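You operate a simulated robot arm through the tools that you are given. There is no shell and no other tool. Be economical: measure what you need, move in short steps, check, and stop when the job is done.

The job below is to be done with a simulated two-armed robot. You get a single attempt, and the scene is never put back.

Task
Run the belt in reverse and lift the small housing off.
Fine: belt knob at 4 before you switch on; let it come back past the chute, switch off, stand it on the gear case and leave the direction switch on forward.

The check looks at the end state, three seconds after you hand in, the way a careful person would. Anything else that was tipped, shoved, dropped, spilled or broken makes it a failure.

Robot
Two 7-joint arms with two-finger parallel grippers on one trunk, on a base that drives. Base frame: it is fixed to the floor where the robot stands at the start and does not move with it; the origin is under the middle of the robot, x ahead of it, y to its left, z up. Lengths are in m, angles in rad, forces in N, time in s.
The left shoulder is at the start at [0.05, 0.168, 0.982], the right one opposite. With the tool pointing down near the work surface each hand reaches from about 0.1 to 0.62 m from the robot's upright axis, wherever it stands, measured 20 degrees to its own side. Places, roughly: belt knob [0.5, 0.1, 0.6]; belt switch [0.5, 0.1, 0.6]; bowl knob [0.5, 0.1, 0.5]; bowl switch [0.5, 0.1, 0.5]; direction switch [0.5, 0, 0.6]; grease knob [0.5, 0.6, 0.8]; green belt [1.6, 0.7, 0.7]; small housing (6x6x6 cm) [1.6, 1.7, 0.5]; tension knob [0.4, 0.2, 0.7]; top of the grey gear case [0.4, 0.5, 0.8]. Payload 1.57 kg a hand.
The tool frame of a hand sits at the grasp point between the pads (the TCP): z along the fingers, y along the line on which they close. The tips reach 0.03 m beyond it. Largest opening 0.08 m; finger width 0.017, thickness 0.012; the body of the gripper, 0.04 by 0.082 m, starts 0.08 m behind the TCP.
Orientation is that of the tool frame in the base frame, as [roll, pitch, yaw] about the fixed x, y, z axes, in that order (R = Rz(yaw) Ry(pitch) Rx(roll)). With the fingers straight down and closing along the base's y, the tool's x points along the base's -x, its y along +y and its z along -z.

Tools
- The arms move only by the tool arm_command. It takes "left_motion", "right_motion" or both (then of equal length, played together; a hand with none holds still); each is a list of rows, each a list of 7 numbers: the shift along the base's x, y, z in m, then the turn, a rotation vector about the base's x, y, z in rad, then the opening, from 0 (shut) to 1 (fully open). In form: [[dx, dy, dz, rx, ry, rz, claw], ...]. A call has 1 to 12 rows; each row shifts and turns the commanded pose from where the row before left it. Rows are played at 5 a second. More than 0.05 m and 0.15 rad between two rows, or a gripper value outside its range, and nothing of the call is played. A pose out of reach is approached as far as the arm can. The call stops where the force on the tool passes 40 N (or 10 N more than at its start, if that is more) or the arm is blocked; 0.2 s more then pass. The fingers move at their own pace (about 0.045 m/s each) and stop on an object; they squeeze with about 29 N. The grip force told is the motor's: it shows also when the fingers shut on nothing. Time passes only in rows, and 0.2 s behind the last, so rows that do not move let the fingers close. It gives the time, the measured TCP pose, the force on the tool (base axes), the opening and the grip force at its end, in the units of the frame above (readings bear some noise), with the torque about the TCP (base axes, N m) and any sound that the robot's microphone picked up, and new pictures: "pictures" is both (left out), scene, wrist or none (wrist: the cameras of the hands that moved).
- Cameras (640 x 400 px; columns grow to the right, rows downward): "scene" is now at [0.1139, 0.037, 1.1875]; the picture's right is [0.51, -0.86, 0.00], its down [-0.53, -0.32, -0.79] and it looks along [0.68, 0.40, -0.62] (base axes); focal length 214 px, centre (320, 200). "left" rides on the left gripper at [0.072, 0.007, -0.122] in its tool frame; the picture's right is [-0.09, 1.00, 0.00], its down [-0.84, -0.08, -0.54] and it looks along [-0.54, -0.05, 0.84] (tool axes); focal length 238 px, centre (320, 200). "right" rides on the right gripper at [0.072, -0.007, -0.122] in its tool frame; the picture's right is [0.09, 1.00, 0.00], its down [-0.84, 0.08, -0.54] and it looks along [-0.54, 0.05, 0.84] (tool axes); focal length 238 px, centre (320, 200). There is no depth. A picture from a camera that has moved, and an enlarged one, comes with that camera's place and axes in the base frame and with its lens. The place of the scene camera against the robot may be out by one fixed shift of up to 0.012 m in any direction.
- move_column(by): slides the trunk up (or, below 0, down) by that many m; the arms and the scene camera ride with it, the base frame stays. It gives what a move gives, with no picture.
- roll_base(legs): drives the robot by 1 to 6 legs, each [ahead, left, turn to the left] in m, m and rad, along the robot's own axes; the way and the turn of a leg run together, so that a leg with both is an arc; at most 1.5 m and 3.142 rad a leg. The arms and the cameras ride along, it lands a little off, and it stops where it bumps. It gives what a move gives, and a new picture of the scene camera.
- aim_head(pan, tilt): turns the head with the scene camera to pan (to the left, within 1.396 rad either way) and tilt (down, from -0.506 to 1.204), counted from straight ahead of the robot. It gives what a move gives, and a new picture of the scene camera.
- close_up(camera, box): a new picture of the part [left, top, right, bottom] of that camera's present view, enlarged. It takes no simulated time.
- close_job(): hands the job in; it is judged then, once.

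Work in short steps. Places have to be worked out from the pictures, the camera data and where the tool is seen: move nearer, look again, correct. Check each grasp and each placing, and mend what went wrong. You have 120 turns and 260 pictures in all, those below and enlarged ones among them. Open the grippers and draw the arms clear of the work before you hand the job in, unless the task says otherwise; then end with one line.

The tools are called by a JSON object that holds its "name" and its "arguments". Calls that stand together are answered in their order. arm_command: Moves the arms, as the interface text tells. Its arguments: {"type":"object","properties":{"left_motion":{"type":"array"},"right_motion":{"type":"array"},"pictures":{"type":"string","enum":["both","scene","wrist","none"]}},"required":[]} The other tools are called the same way: move_column (by) slides the trunk up or down; roll_base (legs) drives the base; aim_head (pan, tilt) turns the head that bears the scene camera; close_up (camera, box) takes an enlarged picture of a part of a camera's view; close_job () hands the job in.

At the start:

```text
time: 0.0
left_eef_pos: [0.4048, 0.4009, 1.0704]
left_orientation: [-3.14, 0.001, 3.141]
left_wrist_force: [0.3, 0.0, 0.3]
left_torque: [0.0, 0.04, 0.04]
left_opening: 0.0799
left_finger_force: 0.0
right_eef_pos: [0.4764, -0.0603, 0.9825]
right_orientation: [-3.14, 0.001, 3.141]
right_wrist_force: [0.1, -0.5, 0.8]
right_torque: [0.02, 0.01, 0.0]
right_opening: 0.0799
right_finger_force: 0.1
trunk travel left (down, up): [-0.15, 0.293]
robot x, y, heading: [-0.0027, 0.0009, 0.0]
head pan, tilt: [0.539, 0.663]
```

scene: 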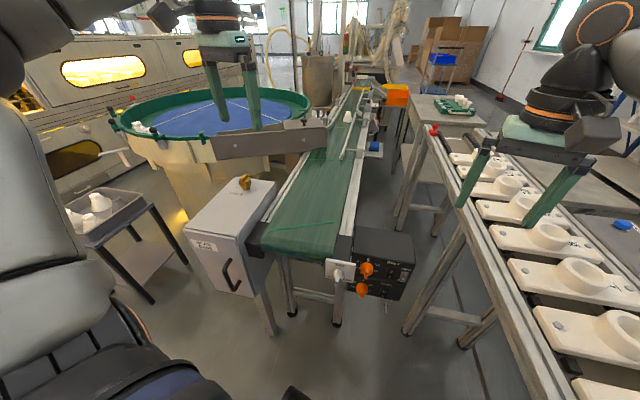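
right: 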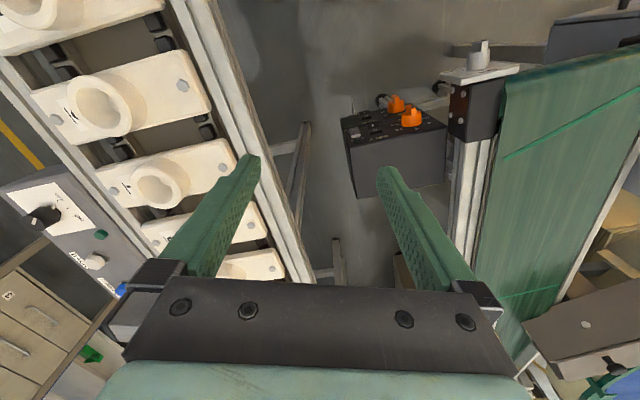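
left: 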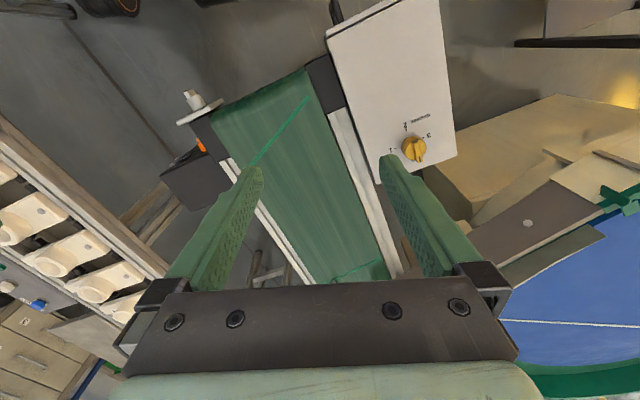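

The belt runs away ahead-left, with the control box at its near right end and the gear case (yellow knob on top) on its left. I'll enlarge the controls and the belt.

{"name": "close_up", "arguments": {"camera": "scene", "box": [310, 220, 430, 310]}}

{"name": "close_up", "arguments": {"camera": "scene", "box": [280, 60, 440, 160]}}

{"name": "close_up", "arguments": {"camera": "right", "box": [330, 30, 530, 200]}}

{"name": "close_up", "arguments": {"camera": "scene", "box": [180, 165, 290, 300]}}

```text
4.44 times, centred on (370, 265) of scene
camera zoom: at [0.1139, 0.037, 1.1875], right [0.51, -0.86, 0.0], down [-0.53, -0.32, -0.79], along [0.68, 0.4, -0.62], focal length 953 px, centre (98, -89)
```

zoom: 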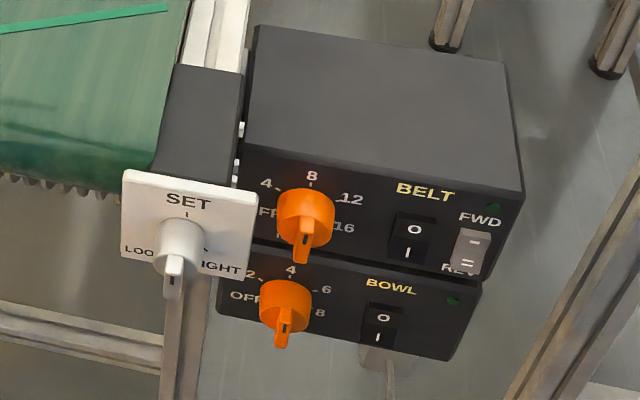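

```text
4.00 times, centred on (360, 110) of scene
camera zoom: at [0.1139, 0.037, 1.1875], right [0.51, -0.86, 0.0], down [-0.53, -0.32, -0.79], along [0.68, 0.4, -0.62], focal length 858 px, centre (160, 560)
```

zoom: 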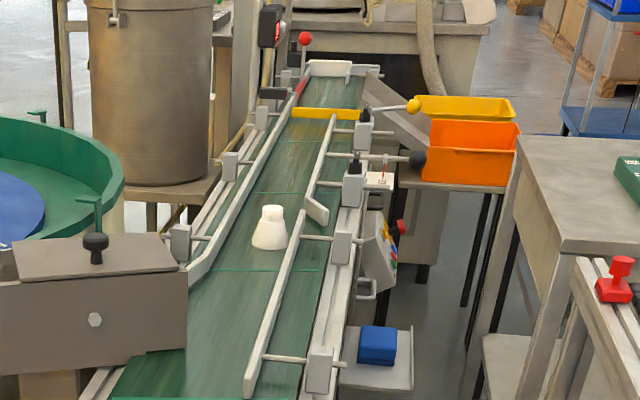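

```text
2.35 times, centred on (430, 115) of right
camera zoom: at [0.4054, -0.0666, 1.1054], right [-0.09, 1.0, 0.0], down [0.84, 0.08, 0.54], along [0.54, 0.05, -0.84], focal length 561 px, centre (61, 400)
```

zoom: 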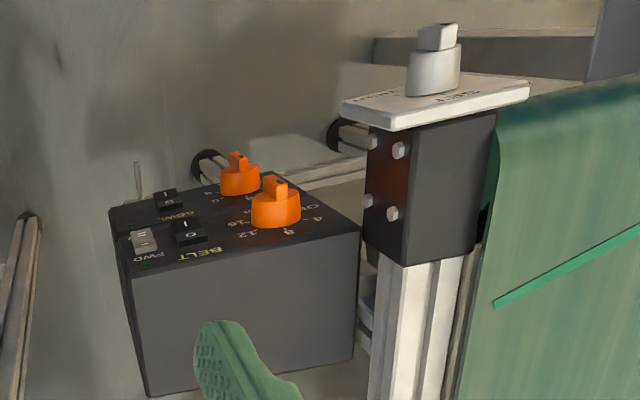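

```text
2.96 times, centred on (235, 232) of scene
camera zoom: at [0.1139, 0.037, 1.1875], right [0.51, -0.86, 0.0], down [-0.53, -0.32, -0.79], along [0.68, 0.4, -0.62], focal length 636 px, centre (572, 104)
```

zoom: 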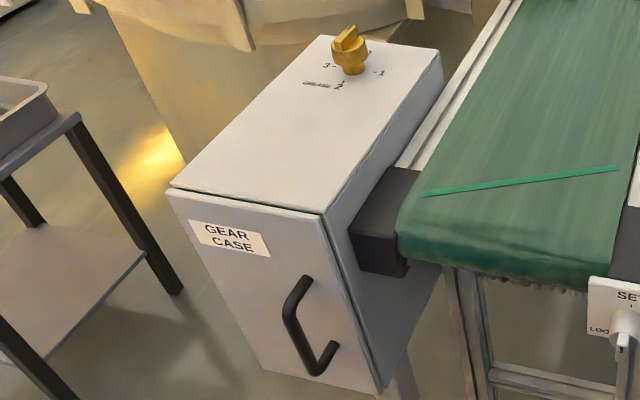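

The white cone-shaped part on the belt (near [1.48, 0.64]) looks like the small housing. The belt knob triangulates to about [0.50, 0.11, 0.645], on a face pointing back along the belt. I'll look along the belt and to the left to check for other candidates and hazards.

{"name": "aim_head", "arguments": {"pan": 0.6, "tilt": 0.35}}

{"name": "close_up", "arguments": {"camera": "scene", "box": [240, 90, 400, 190]}}

{"name": "close_up", "arguments": {"camera": "scene", "box": [80, 150, 320, 300]}}

```text
time: 0.8
left_eef_pos: [0.4039, 0.4005, 1.0706]
left_orientation: [3.14, -0.001, -3.141]
left_wrist_force: [-0.1, 0.3, 0.2]
left_torque: [-0.01, 0.02, 0.04]
left_opening: 0.08
left_finger_force: 0.0
right_eef_pos: [0.4769, -0.0596, 0.9825]
right_orientation: [3.141, 0.0, -3.14]
right_wrist_force: [-0.1, 0.4, 0.3]
right_torque: [-0.01, 0.0, -0.01]
right_opening: 0.0801
right_finger_force: 0.1
trunk travel left (down, up): [-0.15, 0.293]
robot x, y, heading: [0.0006, -0.0021, -0.0]
head pan, tilt: [0.6, 0.351]
camera scene: at [0.1166, 0.0453, 1.2157], right [0.56, -0.83, 0.0], down [-0.28, -0.19, -0.94], along [0.77, 0.53, -0.34], focal length 214 px, centre (320, 200)
```

scene: 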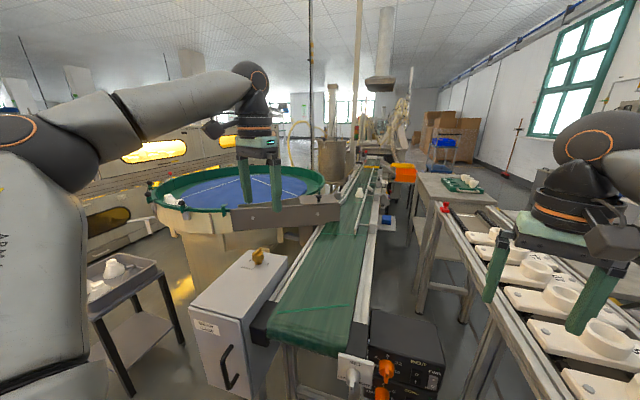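

```text
4.00 times, centred on (320, 140) of scene
camera zoom: at [0.1166, 0.0453, 1.2157], right [0.56, -0.83, 0.0], down [-0.28, -0.19, -0.94], along [0.77, 0.53, -0.34], focal length 858 px, centre (320, 440)
```

zoom: 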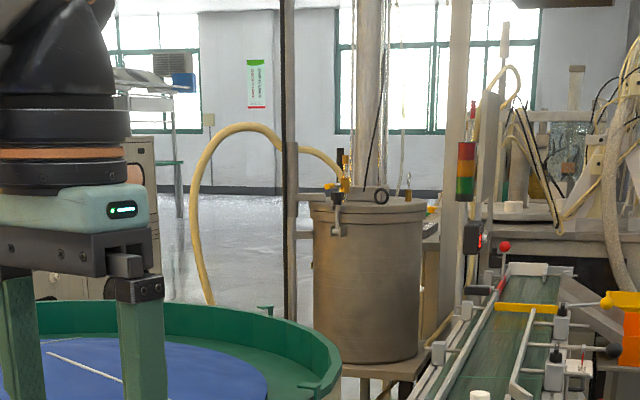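

```text
2.67 times, centred on (200, 225) of scene
camera zoom: at [0.1166, 0.0453, 1.2157], right [0.56, -0.83, 0.0], down [-0.28, -0.19, -0.94], along [0.77, 0.53, -0.34], focal length 572 px, centre (640, 133)
```

zoom: 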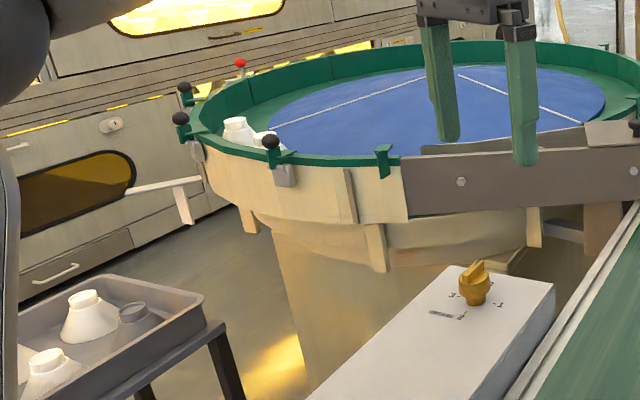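

Other white housings are in the tray and bowl, but the only one on the belt is the cone. The panel normal suggests a belt heading of about 0.42 rad, so I'll turn in place by that amount to face the panel square, with the hands high and clear.

{"name": "roll_base", "arguments": {"legs": [[0, 0, 0.42]]}}

{"name": "aim_head", "arguments": {"pan": 0.0, "tilt": 0.75}}

```text
time: 2.5
left_eef_pos: [0.2048, 0.5314, 1.0697]
left_orientation: [3.141, -0.001, -2.722]
left_wrist_force: [0.0, 0.2, -0.3]
left_torque: [0.02, 0.01, -0.03]
left_opening: 0.08
left_finger_force: 0.1
right_eef_pos: [0.4597, 0.1395, 0.982]
right_orientation: [3.141, 0.0, -2.722]
right_wrist_force: [-0.3, -0.3, 0.3]
right_torque: [0.02, 0.0, 0.0]
right_opening: 0.0802
right_finger_force: 0.1
trunk travel left (down, up): [-0.15, 0.293]
robot x, y, heading: [-0.0001, -0.0007, 0.419]
head pan, tilt: [0.6, 0.351]
camera scene: at [0.085, 0.0884, 1.2158], right [0.85, -0.52, 0.0], down [-0.18, -0.29, -0.94], along [0.49, 0.8, -0.34], focal length 214 px, centre (320, 200)
```

scene: 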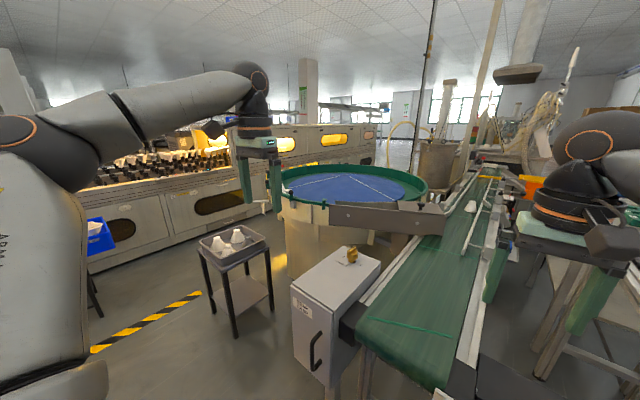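

```text
time: 3.5
left_eef_pos: [0.2055, 0.5314, 1.0697]
left_orientation: [3.141, -0.001, -2.72]
left_wrist_force: [-0.4, 0.0, 0.0]
left_torque: [0.0, 0.0, 0.0]
left_opening: 0.0802
left_finger_force: 0.1
right_eef_pos: [0.461, 0.1397, 0.9839]
right_orientation: [-3.142, 0.0, -2.721]
right_wrist_force: [0.3, 0.0, -0.6]
right_torque: [-0.04, -0.01, -0.01]
right_opening: 0.0801
right_finger_force: 0.1
trunk travel left (down, up): [-0.15, 0.293]
robot x, y, heading: [-0.0009, -0.0017, 0.423]
head pan, tilt: [0.0, 0.75]
camera scene: at [0.112, 0.0429, 1.1802], right [0.41, -0.91, 0.0], down [-0.62, -0.28, -0.73], along [0.67, 0.3, -0.68], focal length 214 px, centre (320, 200)
```

scene: 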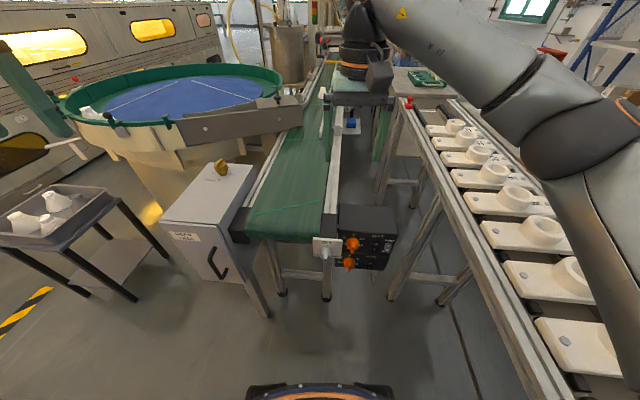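

The belt now lies straight ahead, which confirms the heading. I'll enlarge the panel and the chute area.

{"name": "close_up", "arguments": {"camera": "scene", "box": [300, 195, 412, 280]}}

{"name": "close_up", "arguments": {"camera": "scene", "box": [210, 60, 370, 250]}}

{"name": "close_up", "arguments": {"camera": "right", "box": [0, 0, 640, 400]}}

```text
4.71 times, centred on (356, 238) of scene
camera zoom: at [0.112, 0.0429, 1.1802], right [0.41, -0.91, 0.0], down [-0.62, -0.28, -0.73], along [0.67, 0.3, -0.68], focal length 1009 px, centre (151, 24)
```

zoom: 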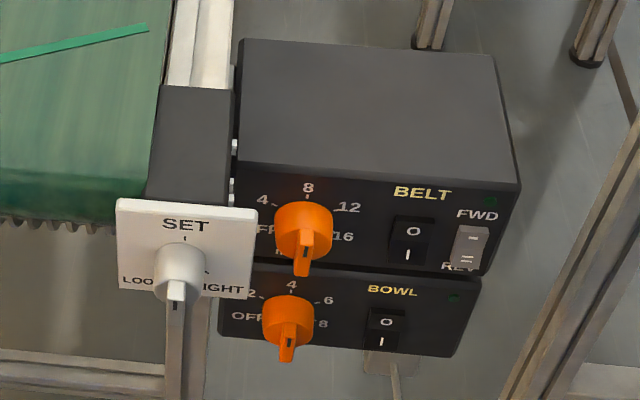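

```text
2.11 times, centred on (290, 155) of scene
camera zoom: at [0.112, 0.0429, 1.1802], right [0.41, -0.91, 0.0], down [-0.62, -0.28, -0.73], along [0.67, 0.3, -0.68], focal length 452 px, centre (383, 295)
```

zoom: 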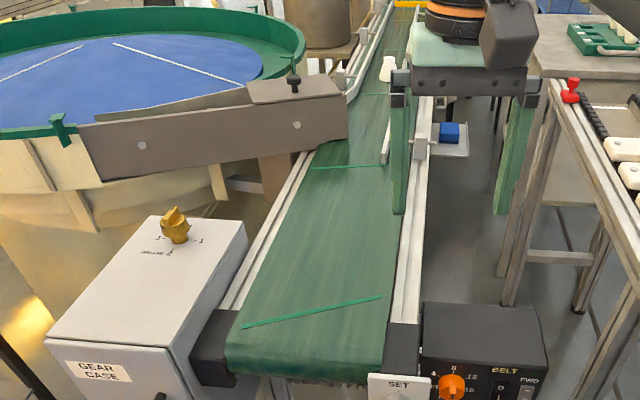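

```text
1.00 times, centred on (320, 200) of right (not enlarged: the box is as wide or as high as the picture)
camera zoom: at [0.3974, 0.1046, 1.1054], right [-0.49, 0.87, 0.0], down [0.73, 0.41, 0.54], along [0.47, 0.27, -0.84], focal length 238 px, centre (320, 200)
```

zoom: 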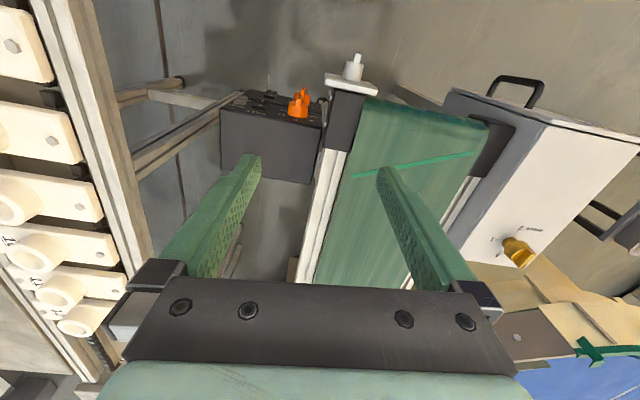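

The knob pointer isn't readable from above. I'll bring the right hand to point horizontally at the panel from about 0.12 m off, lowering it in front of the panel so the wrist camera can read the dials.

{"name": "arm_command", "arguments": {"right_motion": [[-0.0064, -0.0071, -0.02, 0.0581, -0.1303, 0, 1], [-0.0064, -0.0071, -0.02, 0.0581, -0.1303, 0, 1], [-0.0064, -0.0071, -0.02, 0.0581, -0.1303, 0, 1], [-0.0064, -0.0071, -0.02, 0.0581, -0.1303, 0, 1], [-0.0064, -0.0071, -0.02, 0.0581, -0.1303, 0, 1], [-0.0064, -0.0071, -0.02, 0.0581, -0.1303, 0, 1], [-0.0064, -0.0071, -0.02, 0.0581, -0.1303, 0, 1], [-0.0064, -0.0071, -0.02, 0.0581, -0.1303, 0, 1], [-0.0064, -0.0071, -0.02, 0.0581, -0.1303, 0, 1], [-0.0064, -0.0071, -0.02, 0.0581, -0.1303, 0, 1], [-0.0064, -0.0071, -0.02, 0.0581, -0.1303, 0, 1]]}}

```text
time: 5.8
left_eef_pos: [0.2044, 0.5314, 1.0701]
left_orientation: [3.142, -0.001, -2.724]
left_wrist_force: [-0.3, -0.3, -0.6]
left_torque: [0.02, -0.02, 0.01]
left_opening: 0.0799
left_finger_force: 0.0
right_eef_pos: [0.3886, 0.1135, 0.8134]
right_orientation: [-3.052, 1.565, -2.636]
right_wrist_force: [-0.4, -1.0, 0.0]
right_torque: [0.03, -0.02, -0.04]
right_opening: 0.0798
right_finger_force: 0.0
right hand out of reach, approached as far as the arm can: row 10, 11
trunk travel left (down, up): [-0.15, 0.293]
robot x, y, heading: [0.0002, 0.0013, 0.417]
head pan, tilt: [0.0, 0.75]
camera scene: at [0.1113, 0.043, 1.1802], right [0.41, -0.91, 0.0], down [-0.62, -0.28, -0.73], along [0.67, 0.3, -0.68], focal length 214 px, centre (320, 200)
camera right: at [0.2796, 0.0578, 0.7425], right [-0.4, 0.91, -0.09], down [-0.52, -0.15, 0.84], along [0.75, 0.39, 0.54], focal length 238 px, centre (320, 200)
```

scene: 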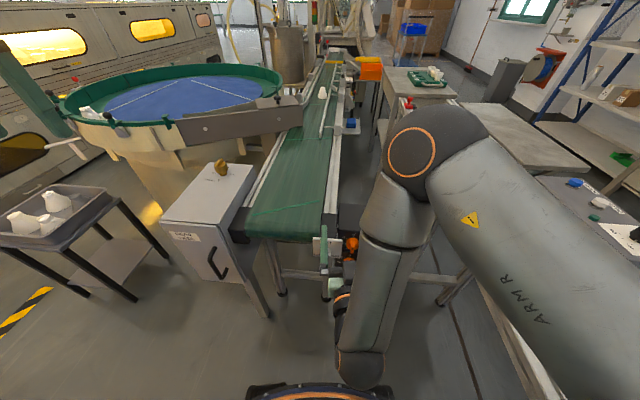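
right: 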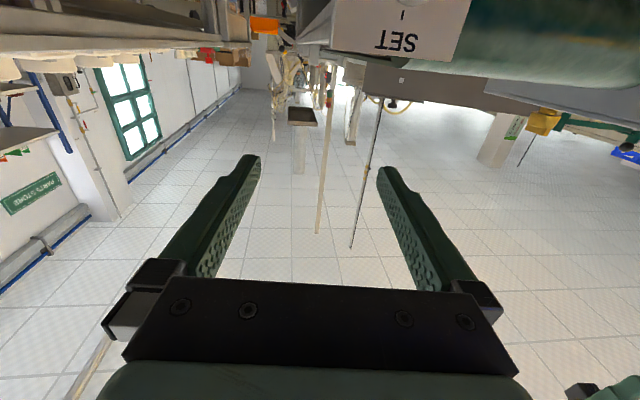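

This is cramped because the wrist is too near the trunk. I'll back the base 0.2 m for room.

{"name": "roll_base", "arguments": {"legs": [[-0.2, 0, 0]]}}

```text
time: 7.3
left_eef_pos: [0.1448, 0.4905, 1.0701]
left_orientation: [3.141, -0.001, -2.726]
left_wrist_force: [0.1, -0.2, 0.3]
left_torque: [-0.03, -0.02, 0.03]
left_opening: 0.0801
left_finger_force: 0.1
right_eef_pos: [0.3285, 0.0738, 0.8121]
right_orientation: [3.124, 1.562, -2.743]
right_wrist_force: [-0.3, 0.5, 0.1]
right_torque: [0.01, 0.02, 0.03]
right_opening: 0.0799
right_finger_force: 0.0
trunk travel left (down, up): [-0.15, 0.293]
robot x, y, heading: [-0.0616, -0.0402, 0.415]
head pan, tilt: [0.0, 0.75]
stopped in leg 1: the robot was blocked; the commanded pose is now the measured one
camera scene: at [0.0507, 0.0038, 1.1801], right [0.41, -0.91, 0.0], down [-0.62, -0.28, -0.73], along [0.67, 0.3, -0.68], focal length 214 px, centre (320, 200)
```

scene: 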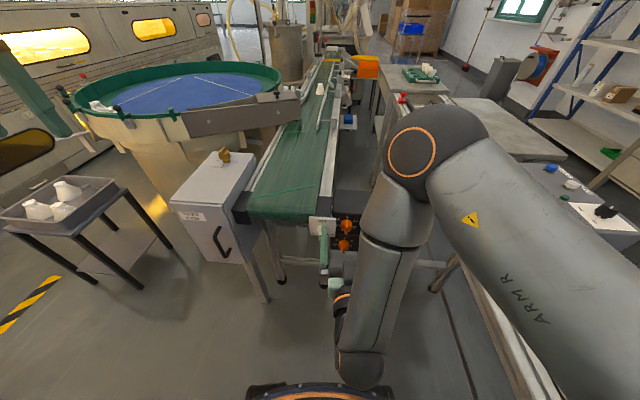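

Blocked after about 7 cm. I'll look right and left-back to see what it touched.

{"name": "aim_head", "arguments": {"pan": -1.39, "tilt": 0.8}}

{"name": "aim_head", "arguments": {"pan": 1.39, "tilt": 0.8}}

```text
time: 8.8
left_eef_pos: [0.1433, 0.4899, 1.0704]
left_orientation: [3.14, 0.0, -2.724]
left_wrist_force: [0.9, 0.0, -0.4]
left_torque: [0.02, 0.03, -0.01]
left_opening: 0.0801
left_finger_force: 0.0
right_eef_pos: [0.3273, 0.0727, 0.8122]
right_orientation: [3.137, 1.563, -2.732]
right_wrist_force: [1.0, 0.9, -0.5]
right_torque: [-0.05, -0.01, 0.01]
right_opening: 0.0797
right_finger_force: 0.1
trunk travel left (down, up): [-0.15, 0.293]
robot x, y, heading: [-0.0628, -0.04, 0.419]
head pan, tilt: [-1.389, 0.799]
camera scene: at [0.0205, -0.0964, 1.1761], right [-0.83, -0.56, 0.0], down [-0.4, 0.59, -0.7], along [0.39, -0.58, -0.72], focal length 214 px, centre (320, 200)
```

scene: 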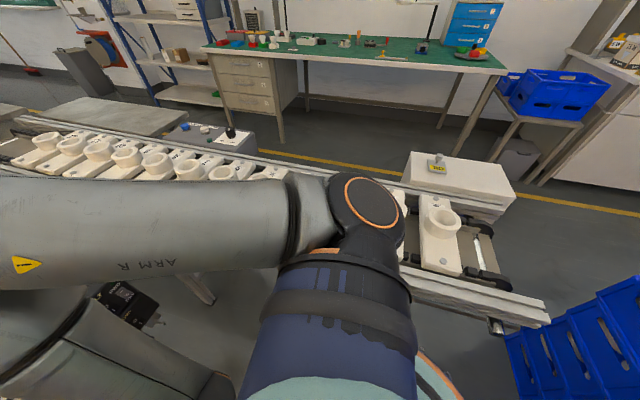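

```text
time: 11.2
left_eef_pos: [0.1443, 0.4918, 1.0709]
left_orientation: [3.141, 0.0, -2.726]
left_wrist_force: [0.1, 0.1, 0.9]
left_torque: [0.01, -0.01, 0.01]
left_opening: 0.08
left_finger_force: 0.1
right_eef_pos: [0.3266, 0.0735, 0.8126]
right_orientation: [3.135, 1.561, -2.734]
right_wrist_force: [-0.2, -0.3, 0.6]
right_torque: [0.02, -0.01, 0.02]
right_opening: 0.0799
right_finger_force: 0.0
trunk travel left (down, up): [-0.15, 0.293]
robot x, y, heading: [-0.0632, -0.0379, 0.41]
head pan, tilt: [1.389, 0.799]
camera scene: at [-0.0439, 0.0486, 1.1761], right [0.97, 0.23, 0.0], down [0.17, -0.7, -0.7], along [-0.16, 0.68, -0.72], focal length 214 px, centre (320, 200)
```

scene: 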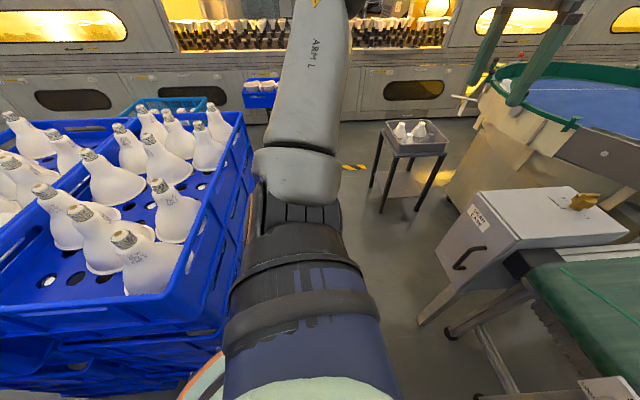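

The base touched the blue crate stack behind; the vases are still standing. I'll creep 1.5 cm off it, then bring the right hand down to stage in front of the belt knob at this greater distance.

{"name": "roll_base", "arguments": {"legs": [[0.015, 0, 0]]}}

{"name": "aim_head", "arguments": {"pan": 0.0, "tilt": 0.75}}

{"name": "arm_command", "arguments": {"right_motion": [[0.012, -0.002, -0.03, 0, 0, 0, 1], [0.012, -0.002, -0.03, 0, 0, 0, 1], [0.012, -0.002, -0.03, 0, 0, 0, 1], [0.012, -0.002, -0.03, 0, 0, 0, 1], [0.01, -0.002, -0.03, 0, 0, 0, 1]]}}

```text
time: 12.0
left_eef_pos: [0.1584, 0.4976, 1.0699]
left_orientation: [3.14, 0.0, -2.725]
left_wrist_force: [-0.9, -0.2, -1.1]
left_torque: [-0.02, -0.01, 0.0]
left_opening: 0.08
left_finger_force: 0.0
right_eef_pos: [0.3407, 0.079, 0.8118]
right_orientation: [3.137, 1.562, -2.73]
right_wrist_force: [-0.1, -0.1, -0.1]
right_torque: [0.0, -0.03, -0.01]
right_opening: 0.0797
right_finger_force: 0.0
trunk travel left (down, up): [-0.15, 0.293]
robot x, y, heading: [-0.0475, -0.0364, 0.417]
head pan, tilt: [1.389, 0.799]
camera scene: at [-0.0302, 0.0547, 1.1761], right [0.97, 0.23, 0.0], down [0.17, -0.7, -0.7], along [-0.16, 0.68, -0.72], focal length 214 px, centre (320, 200)
```

scene: 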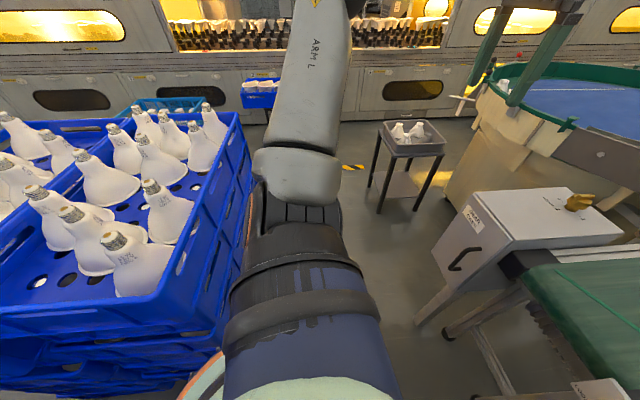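

```text
time: 13.5
left_eef_pos: [0.1592, 0.4981, 1.0712]
left_orientation: [3.14, 0.001, -2.723]
left_wrist_force: [-0.3, 0.0, 0.6]
left_torque: [-0.01, -0.02, 0.0]
left_opening: 0.0801
left_finger_force: 0.1
right_eef_pos: [0.341, 0.0801, 0.8123]
right_orientation: [3.132, 1.562, -2.735]
right_wrist_force: [-0.9, 1.2, 0.2]
right_torque: [-0.02, 0.04, -0.01]
right_opening: 0.0801
right_finger_force: 0.1
trunk travel left (down, up): [-0.15, 0.293]
robot x, y, heading: [-0.045, -0.0317, 0.414]
head pan, tilt: [0.0, 0.75]
camera scene: at [0.0642, 0.0098, 1.1801], right [0.41, -0.91, 0.0], down [-0.62, -0.28, -0.73], along [0.67, 0.3, -0.68], focal length 214 px, centre (320, 200)
```

scene: 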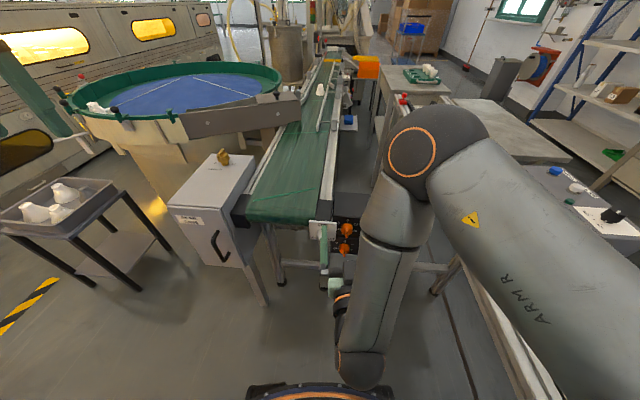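

```text
time: 14.7
left_eef_pos: [0.1581, 0.4968, 1.0704]
left_orientation: [-3.141, 0.001, -2.724]
left_wrist_force: [0.6, -0.2, 0.7]
left_torque: [0.01, 0.0, 0.01]
left_opening: 0.0799
left_finger_force: 0.0
right_eef_pos: [0.3673, 0.1192, 0.749]
right_orientation: [-3.129, 1.561, -2.717]
right_wrist_force: [-0.2, 0.1, -0.3]
right_torque: [0.01, 0.03, -0.01]
right_opening: 0.0798
right_finger_force: 0.2
right hand out of reach, approached as far as the arm can: row 1, 2, 3, 4, 5
trunk travel left (down, up): [-0.15, 0.293]
robot x, y, heading: [-0.0467, -0.0317, 0.418]
head pan, tilt: [0.0, 0.75]
camera scene: at [0.0643, 0.0096, 1.1801], right [0.41, -0.91, 0.0], down [-0.62, -0.28, -0.73], along [0.67, 0.3, -0.68], focal length 214 px, centre (320, 200)
camera right: at [0.2571, 0.0651, 0.6792], right [-0.4, 0.91, -0.09], down [-0.52, -0.14, 0.84], along [0.75, 0.39, 0.53], focal length 238 px, centre (320, 200)
```

scene: 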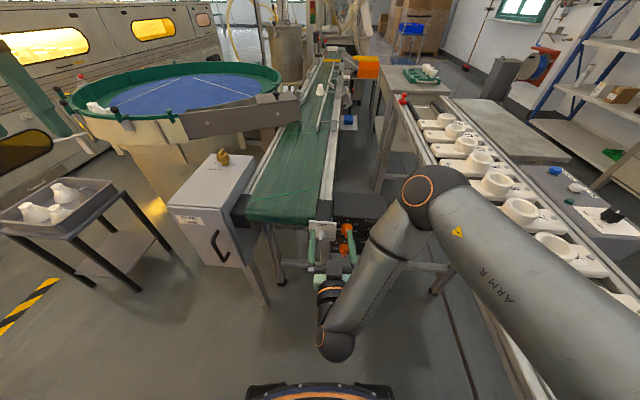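
right: 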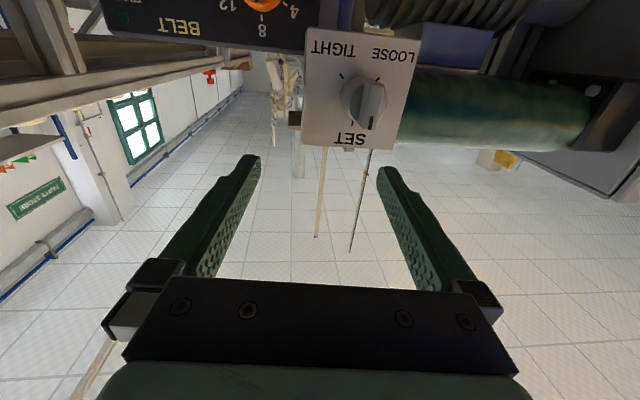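

Tool-forward this close to the body is out of reach with the low shoulder, and my fingers are near the tension knob (reading SET). I'll back off and raise the trunk so the arm has more room below the shoulder.

{"name": "arm_command", "arguments": {"right_motion": [[-0.03, -0.03, 0.03, 0, 0, 0, 1], [-0.01, -0.02, 0.02, 0, 0, 0, 1]], "pictures": "none"}}

{"name": "move_column", "arguments": {"by": 0.18}}

```text
refused: row 1 steps farther than a row can; nothing moved
```

```text
time: 16.7
left_eef_pos: [0.1585, 0.4974, 1.2504]
left_orientation: [-3.141, 0.001, -2.725]
left_wrist_force: [-0.1, 0.7, -0.5]
left_torque: [-0.03, 0.0, 0.02]
left_opening: 0.08
left_finger_force: 0.2
right_eef_pos: [0.3667, 0.1203, 0.9298]
right_orientation: [-3.14, 1.56, -2.729]
right_wrist_force: [-0.7, -0.5, -0.5]
right_torque: [-0.02, -0.02, -0.03]
right_opening: 0.0801
right_finger_force: 0.0
trunk travel left (down, up): [-0.33, 0.113]
robot x, y, heading: [-0.0466, -0.0315, 0.416]
head pan, tilt: [0.0, 0.75]
```

The trunk is up without contact. A small test row will show the commanded pose and whether it's reachable now.

{"name": "arm_command", "arguments": {"right_motion": [[-0.01, -0.004, -0.01, 0, 0, 0, 1], [0, 0, -0.01, 0, 0, 0, 1]], "pictures": "wrist"}}

```text
time: 17.3
left_eef_pos: [0.1581, 0.4988, 1.25]
left_orientation: [-3.141, 0.003, -2.725]
left_wrist_force: [1.0, 0.1, 0.1]
left_torque: [0.0, -0.01, -0.02]
left_opening: 0.0802
left_finger_force: 0.0
right_eef_pos: [0.3581, 0.1254, 0.9168]
right_orientation: [3.14, 1.557, -2.733]
right_wrist_force: [-0.2, 0.4, 0.3]
right_torque: [-0.01, -0.04, 0.01]
right_opening: 0.0801
right_finger_force: 0.0
right hand out of reach, approached as far as the arm can: row 1, 2
trunk travel left (down, up): [-0.33, 0.113]
robot x, y, heading: [-0.0474, -0.0363, 0.415]
head pan, tilt: [0.0, 0.75]
camera right: at [0.2484, 0.0706, 0.8479], right [-0.4, 0.91, -0.09], down [-0.52, -0.14, 0.84], along [0.76, 0.38, 0.53], focal length 238 px, centre (320, 200)
```

right: 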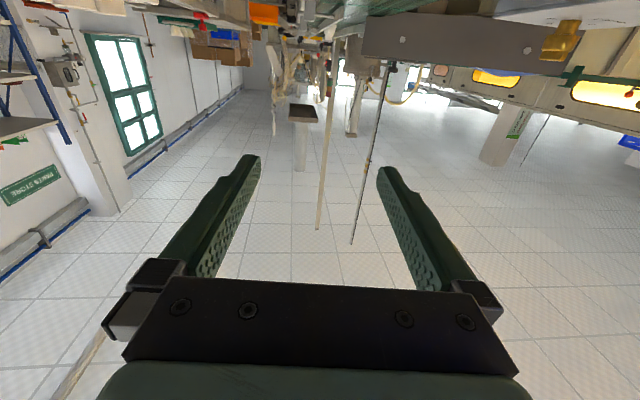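

Still limited, apparently by the wrist with the tool fully horizontal. I'll pitch the tool back down about 0.6 rad and see whether the reach frees up.

{"name": "arm_command", "arguments": {"right_motion": [[0, 0, 0, -0.06, 0.135, 0, 1], [0, 0, 0, -0.06, 0.135, 0, 1], [0, 0, 0, -0.06, 0.135, 0, 1], [0, 0, 0, -0.06, 0.135, 0, 1], [0, 0, 0, 0, 0, 0, 1]]}}

```text
time: 18.5
left_eef_pos: [0.1586, 0.4974, 1.2503]
left_orientation: [3.141, 0.0, -2.723]
left_wrist_force: [0.7, 0.7, 0.1]
left_torque: [0.01, 0.02, -0.02]
left_opening: 0.0801
left_finger_force: 0.1
right_eef_pos: [0.3571, 0.1258, 0.9174]
right_orientation: [-3.134, 0.968, -2.722]
right_wrist_force: [0.8, -0.6, 0.2]
right_torque: [-0.02, -0.01, -0.04]
right_opening: 0.0797
right_finger_force: 0.1
trunk travel left (down, up): [-0.33, 0.113]
robot x, y, heading: [-0.0465, -0.0311, 0.419]
head pan, tilt: [0.0, 0.75]
camera scene: at [0.0642, 0.0099, 1.3601], right [0.41, -0.91, 0.0], down [-0.62, -0.28, -0.73], along [0.67, 0.3, -0.68], focal length 214 px, centre (320, 200)
camera right: at [0.2309, 0.0629, 0.9275], right [-0.45, 0.89, -0.08], down [-0.01, 0.09, 1.0], along [0.89, 0.45, -0.03], focal length 238 px, centre (320, 200)
```

scene: 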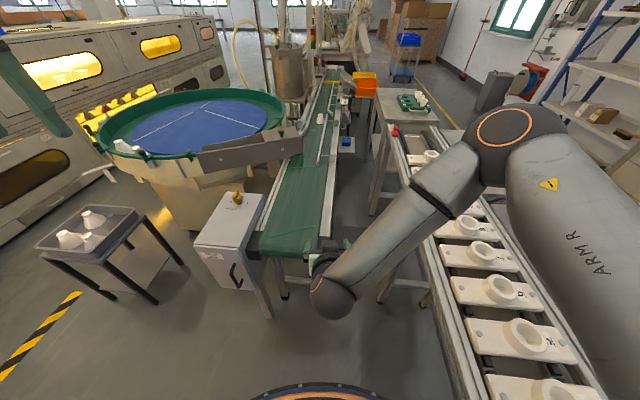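
right: 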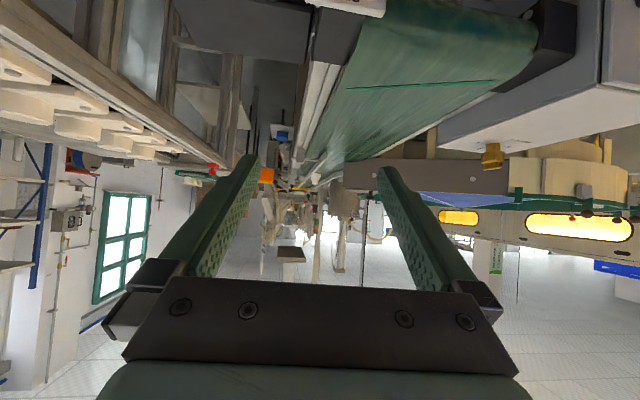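

That works: the tool is at 34° below horizontal. I'll close the fingers to stay slim beside the tension knob and descend to stage near the belt knob, with the wrist camera looking level at the panel.

{"name": "arm_command", "arguments": {"right_motion": [[0.005, -0.018, -0.01, 0, 0, 0, 0], [0.005, -0.018, -0.01, 0, 0, 0, 0], [0.0, -0.013, -0.04, 0, 0, 0, 0], [0.0, 0, -0.04, 0, 0, 0, 0], [0.01, 0, -0.04, 0, 0, 0, 0], [0.02, 0, -0.03, 0, 0, 0, 0]]}}

```text
time: 19.9
left_eef_pos: [0.158, 0.4969, 1.2496]
left_orientation: [-3.141, 0.0, -2.724]
left_wrist_force: [0.0, -0.6, 0.1]
left_torque: [-0.01, 0.0, 0.01]
left_opening: 0.0803
left_finger_force: 0.1
right_eef_pos: [0.3923, 0.0898, 0.7574]
right_orientation: [-3.129, 0.965, -2.722]
right_wrist_force: [1.3, -0.4, -0.2]
right_torque: [-0.01, -0.02, -0.01]
right_opening: 0.0
right_finger_force: 21.8
right hand out of reach, approached as far as the arm can: row 6
trunk travel left (down, up): [-0.33, 0.113]
robot x, y, heading: [-0.0496, -0.0348, 0.42]
head pan, tilt: [0.0, 0.75]
camera scene: at [0.0643, 0.0101, 1.3601], right [0.41, -0.91, 0.0], down [-0.62, -0.28, -0.73], along [0.67, 0.3, -0.68], focal length 214 px, centre (320, 200)
camera right: at [0.2658, 0.0289, 0.7683], right [-0.44, 0.89, -0.08], down [-0.01, 0.09, 1.0], along [0.9, 0.44, -0.04], focal length 238 px, centre (320, 200)
```

scene: 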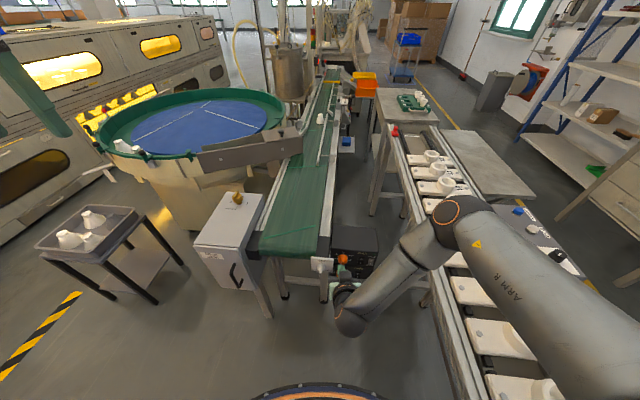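
right: 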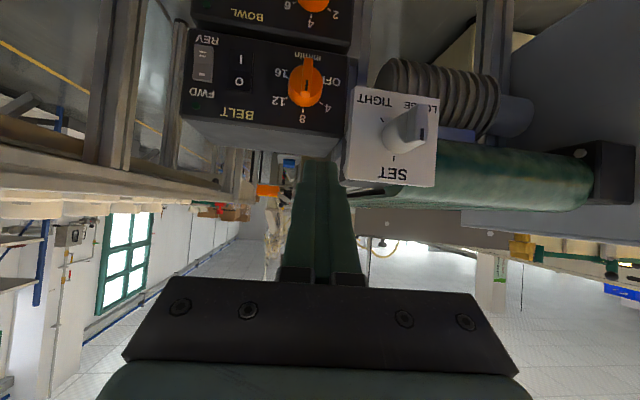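

Excellent view of the panel (upside-down). I'll enlarge it to read the knob pointers and switches.

{"name": "close_up", "arguments": {"camera": "right", "box": [180, 0, 440, 190]}}

```text
2.11 times, centred on (310, 95) of right
camera zoom: at [0.2658, 0.0289, 0.7683], right [-0.44, 0.89, -0.08], down [-0.01, 0.09, 1.0], along [0.9, 0.44, -0.04], focal length 502 px, centre (341, 421)
```

zoom: 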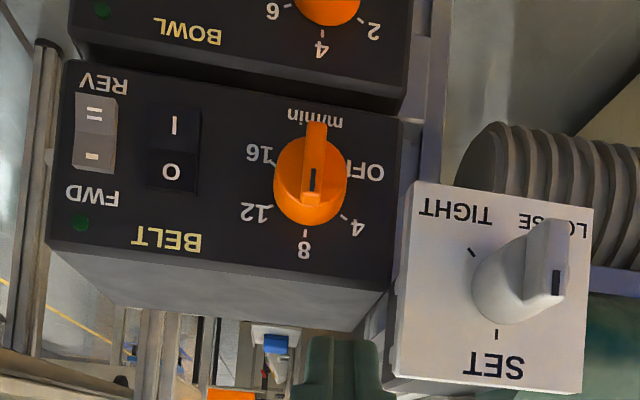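

The belt knob points at 8 and needs about 55–60° anticlockwise to reach 4; the direction rocker is beside it. A tilted grip would swing the hand into the tension knob, so I want a level tool. The right arm is limited sideways at this heading, so I'll fold it to tool-down and go back to heading 0, where the panel lies to the robot's left.

{"name": "arm_command", "arguments": {"right_motion": [[-0.02, -0.02, 0.03, 0, 0, 0, 0], [-0.01, -0.02, 0.04, -0.0565, 0.127, 0, 0], [0, -0.02, 0.045, -0.0565, 0.127, 0, 0], [0, -0.01, 0.045, -0.0565, 0.127, 0, 0], [0, 0, 0.045, -0.0565, 0.127, 0, 0], [0, 0, 0.045, -0.0565, 0.127, 0, 0], [0, 0, 0.04, -0.0565, 0.127, 0, 0], [0, 0, 0.0, -0.0565, 0.127, 0, 0]], "pictures": "scene"}}

{"name": "roll_base", "arguments": {"legs": [[0.05, 0, 0], [0, 0, -0.42]]}}

```text
time: 21.7
left_eef_pos: [0.1582, 0.4988, 1.2501]
left_orientation: [-3.141, -0.001, -2.723]
left_wrist_force: [-0.7, -0.9, 0.7]
left_torque: [-0.01, 0.0, 0.03]
left_opening: 0.0801
left_finger_force: 0.0
right_eef_pos: [0.3643, 0.0187, 1.0467]
right_orientation: [-3.136, -0.006, -2.723]
right_wrist_force: [0.3, -0.3, -0.8]
right_torque: [-0.03, 0.01, 0.03]
right_opening: 0.0
right_finger_force: 20.5
trunk travel left (down, up): [-0.33, 0.113]
robot x, y, heading: [-0.0474, -0.0317, 0.418]
head pan, tilt: [0.0, 0.75]
camera scene: at [0.0647, 0.01, 1.3601], right [0.41, -0.91, 0.0], down [-0.62, -0.28, -0.73], along [0.67, 0.3, -0.68], focal length 214 px, centre (320, 200)
```

scene: 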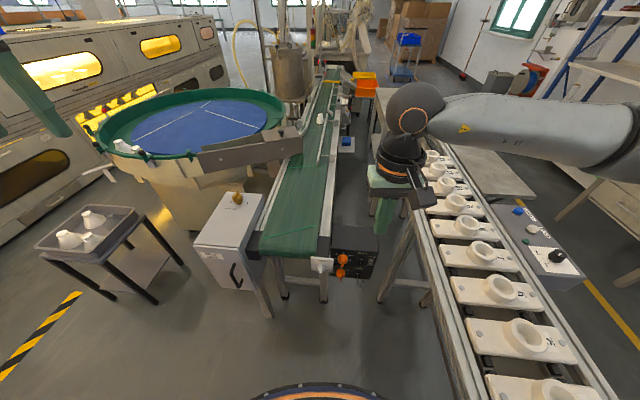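

```text
time: 23.9
left_eef_pos: [0.4021, 0.3887, 1.25]
left_orientation: [3.141, 0.001, -3.141]
left_wrist_force: [0.5, 0.0, 0.4]
left_torque: [-0.01, 0.04, 0.01]
left_opening: 0.0797
left_finger_force: 0.0
right_eef_pos: [0.3955, -0.1323, 1.0458]
right_orientation: [-3.137, -0.004, 3.141]
right_wrist_force: [0.5, 0.3, -0.6]
right_torque: [0.02, 0.0, 0.0]
right_opening: 0.0001
right_finger_force: 21.2
trunk travel left (down, up): [-0.33, 0.113]
robot x, y, heading: [-0.0024, -0.0104, -0.001]
head pan, tilt: [0.0, 0.75]
camera scene: at [0.121, -0.0199, 1.3601], right [0.0, -1.0, 0.0], down [-0.68, 0.0, -0.73], along [0.73, 0.0, -0.68], focal length 214 px, centre (320, 200)
```

scene: 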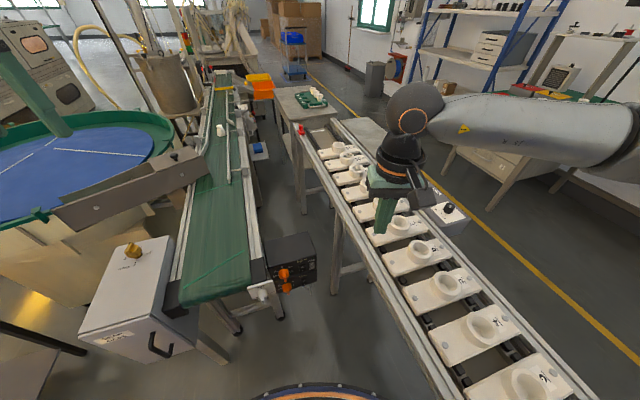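

Back at heading 0 with the panel front-left. Now I'll yaw the tool 0.42 to face the panel and pitch it up to level while descending, kept short of the panel.

{"name": "arm_command", "arguments": {"right_motion": [[-0.01, 0.04, 0, 0, 0, 0.14, 0], [-0.01, 0.04, 0, 0, 0, 0.14, 0], [-0.005, 0.03, 0, 0, 0, 0.14, 0], [0, 0.03, -0.02, 0.0585, -0.131, 0, 0], [0, 0.03, -0.025, 0.0585, -0.131, 0, 0], [0, 0.02, -0.025, 0.0585, -0.131, 0, 0], [0, 0, -0.025, 0.0585, -0.131, 0, 0], [0, 0, -0.025, 0.0585, -0.131, 0, 0], [0, 0, -0.025, 0.0585, -0.131, 0, 0], [0, 0, -0.025, 0.0585, -0.131, 0, 0], [0, 0, -0.025, 0.0585, -0.131, 0, 0], [0, 0, -0.025, 0.0585, -0.131, 0, 0]]}}

```text
time: 26.5
left_eef_pos: [0.4029, 0.3883, 1.2503]
left_orientation: [3.141, -0.001, 3.141]
left_wrist_force: [-0.5, 0.6, -0.8]
left_torque: [-0.03, -0.01, 0.03]
left_opening: 0.0801
left_finger_force: 0.0
right_eef_pos: [0.3839, 0.0488, 0.8704]
right_orientation: [-3.1, 1.212, -2.723]
right_wrist_force: [1.1, 0.6, 0.1]
right_torque: [-0.02, -0.02, 0.0]
right_opening: 0.0
right_finger_force: 21.1
right hand out of reach, approached as far as the arm can: row 12
trunk travel left (down, up): [-0.33, 0.113]
robot x, y, heading: [-0.0026, -0.0116, -0.007]
head pan, tilt: [0.0, 0.75]
camera scene: at [0.1208, -0.0197, 1.3601], right [0.0, -1.0, 0.0], down [-0.68, 0.0, -0.73], along [0.73, 0.0, -0.68], focal length 214 px, centre (320, 200)
camera right: at [0.257, -0.0102, 0.8472], right [-0.4, 0.91, -0.1], down [-0.23, 0.01, 0.97], along [0.89, 0.41, 0.21], focal length 238 px, centre (320, 200)
```

scene: 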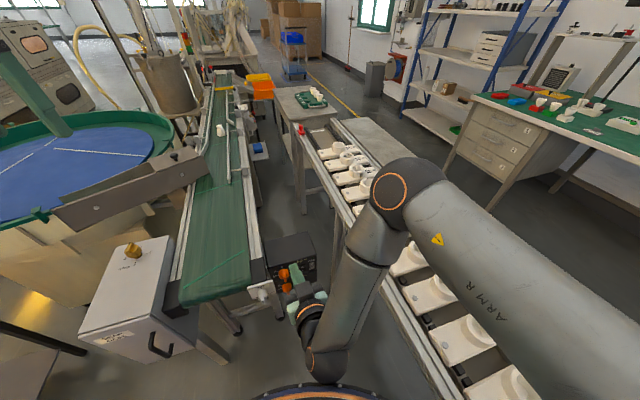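
right: 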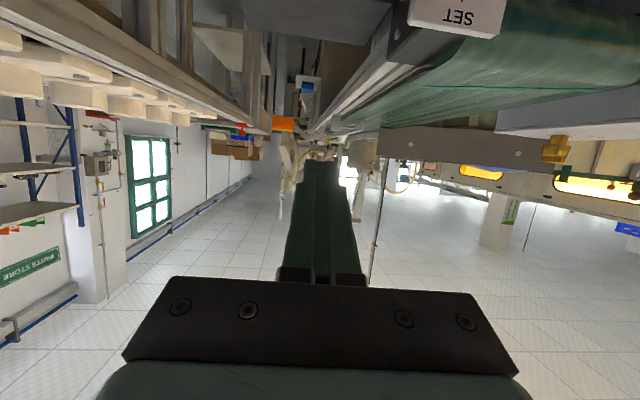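

Level tool isn't attainable here either. Instead I'll use a tilted (about 45°) closed fingertip: push the ridge of the knob round from its right side, and press the rockers the same way. I'll pitch back down and stage to the right of the knob.

{"name": "arm_command", "arguments": {"right_motion": [[0, 0, 0, -0.051, 0.114, 0, 0], [0, 0, 0, -0.051, 0.114, 0, 0], [0, 0, -0.02, -0.051, 0.114, 0, 0], [0.016, -0.001, -0.025, -0.051, 0.114, 0, 0], [0.025, -0.002, -0.025, 0, 0, 0, 0], [0.025, -0.003, -0.03, 0, 0, 0, 0]]}}

```text
time: 27.9
left_eef_pos: [0.4028, 0.3878, 1.2508]
left_orientation: [3.14, 0.002, -3.142]
left_wrist_force: [0.2, 0.3, 0.2]
left_torque: [-0.01, 0.0, 0.01]
left_opening: 0.0798
left_finger_force: 0.0
right_eef_pos: [0.4509, 0.04, 0.7709]
right_orientation: [-3.098, 0.709, -2.72]
right_wrist_force: [0.4, 0.5, -0.2]
right_torque: [0.0, 0.02, -0.02]
right_opening: 0.0002
right_finger_force: 21.3
trunk travel left (down, up): [-0.33, 0.113]
robot x, y, heading: [-0.0036, -0.0123, -0.0]
head pan, tilt: [0.0, 0.75]
camera scene: at [0.1213, -0.0199, 1.3601], right [0.0, -1.0, 0.0], down [-0.68, 0.0, -0.73], along [0.73, 0.0, -0.68], focal length 214 px, centre (320, 200)
camera right: at [0.3296, -0.0148, 0.8177], right [-0.44, 0.89, -0.09], down [0.22, 0.21, 0.95], along [0.87, 0.4, -0.29], focal length 238 px, centre (320, 200)
```

scene: 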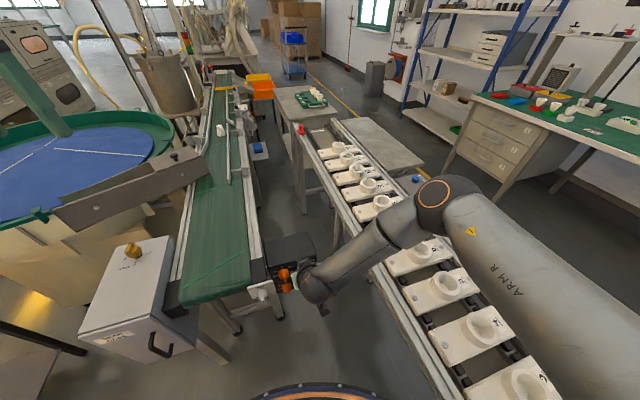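
right: 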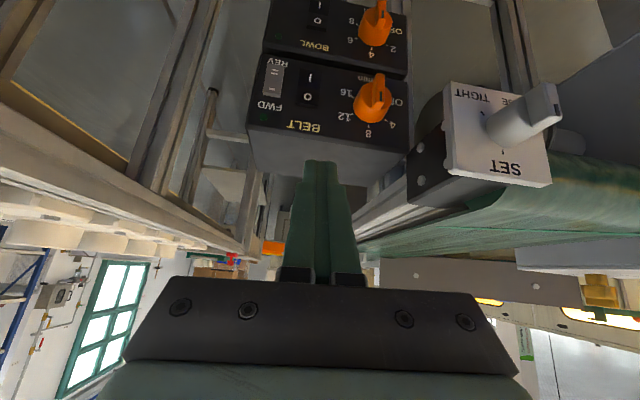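

Good reach now. Casting tops on the right rail are about z 0.80, below the camera's horizon, and the elbow is over them. I'll raise the trunk 0.1 m for clearance and then lower the hand back towards the knob.

{"name": "move_column", "arguments": {"by": 0.1}}

{"name": "arm_command", "arguments": {"right_motion": [[-0.01, 0, -0.04, 0, 0, 0, 0], [-0.01, 0, -0.04, 0, 0, 0, 0], [0, 0, -0.04, 0, 0, 0, 0], [0, 0, -0.02, 0, 0, 0, 0]]}}

{"name": "close_up", "arguments": {"camera": "right", "box": [220, 20, 460, 220]}}

```text
time: 29.2
left_eef_pos: [0.4013, 0.389, 1.35]
left_orientation: [-3.141, -0.001, 3.141]
left_wrist_force: [0.4, 0.7, 0.1]
left_torque: [0.0, 0.0, -0.01]
left_opening: 0.08
left_finger_force: 0.0
right_eef_pos: [0.4502, 0.0409, 0.8719]
right_orientation: [-3.099, 0.706, -2.722]
right_wrist_force: [-0.1, -0.1, 0.2]
right_torque: [-0.01, 0.04, 0.03]
right_opening: 0.0
right_finger_force: 20.7
trunk travel left (down, up): [-0.43, 0.013]
robot x, y, heading: [-0.0017, -0.0119, -0.005]
head pan, tilt: [0.0, 0.75]
```

```text
time: 30.2
left_eef_pos: [0.4016, 0.3887, 1.3503]
left_orientation: [-3.141, -0.002, -3.141]
left_wrist_force: [-1.0, -0.2, 0.3]
left_torque: [-0.04, -0.01, 0.01]
left_opening: 0.0799
left_finger_force: 0.0
right_eef_pos: [0.4295, 0.0416, 0.7315]
right_orientation: [-3.1, 0.709, -2.719]
right_wrist_force: [0.3, 0.4, 0.4]
right_torque: [0.01, -0.01, 0.02]
right_opening: 0.0
right_finger_force: 21.8
trunk travel left (down, up): [-0.43, 0.013]
robot x, y, heading: [-0.0039, -0.0113, -0.002]
head pan, tilt: [0.0, 0.75]
camera scene: at [0.1208, -0.0195, 1.4602], right [0.0, -1.0, 0.0], down [-0.68, 0.0, -0.73], along [0.73, 0.0, -0.68], focal length 214 px, centre (320, 200)
camera right: at [0.3091, -0.0144, 0.7777], right [-0.44, 0.89, -0.09], down [0.22, 0.21, 0.95], along [0.87, 0.4, -0.29], focal length 238 px, centre (320, 200)
```

scene: 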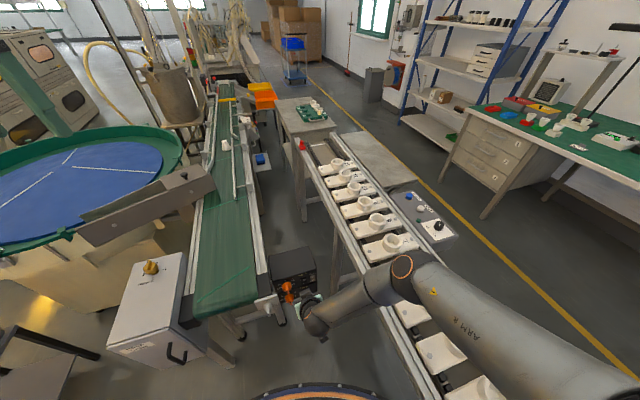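
right: 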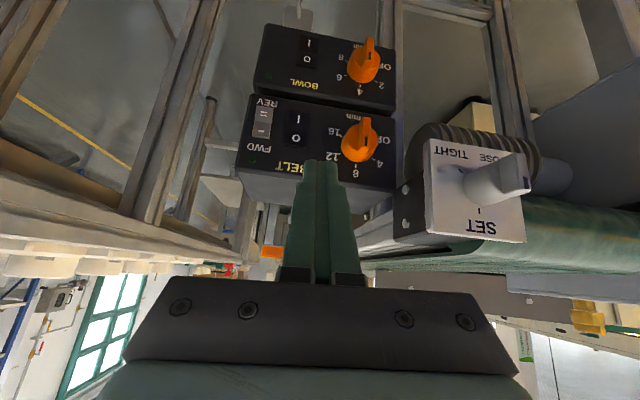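

```text
2.00 times, centred on (340, 120) of right
camera zoom: at [0.3091, -0.0144, 0.7777], right [-0.44, 0.89, -0.09], down [0.22, 0.21, 0.95], along [0.87, 0.4, -0.29], focal length 477 px, centre (280, 360)
```

zoom: 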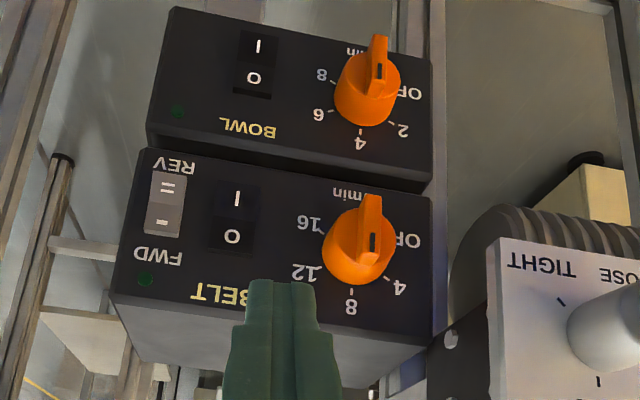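

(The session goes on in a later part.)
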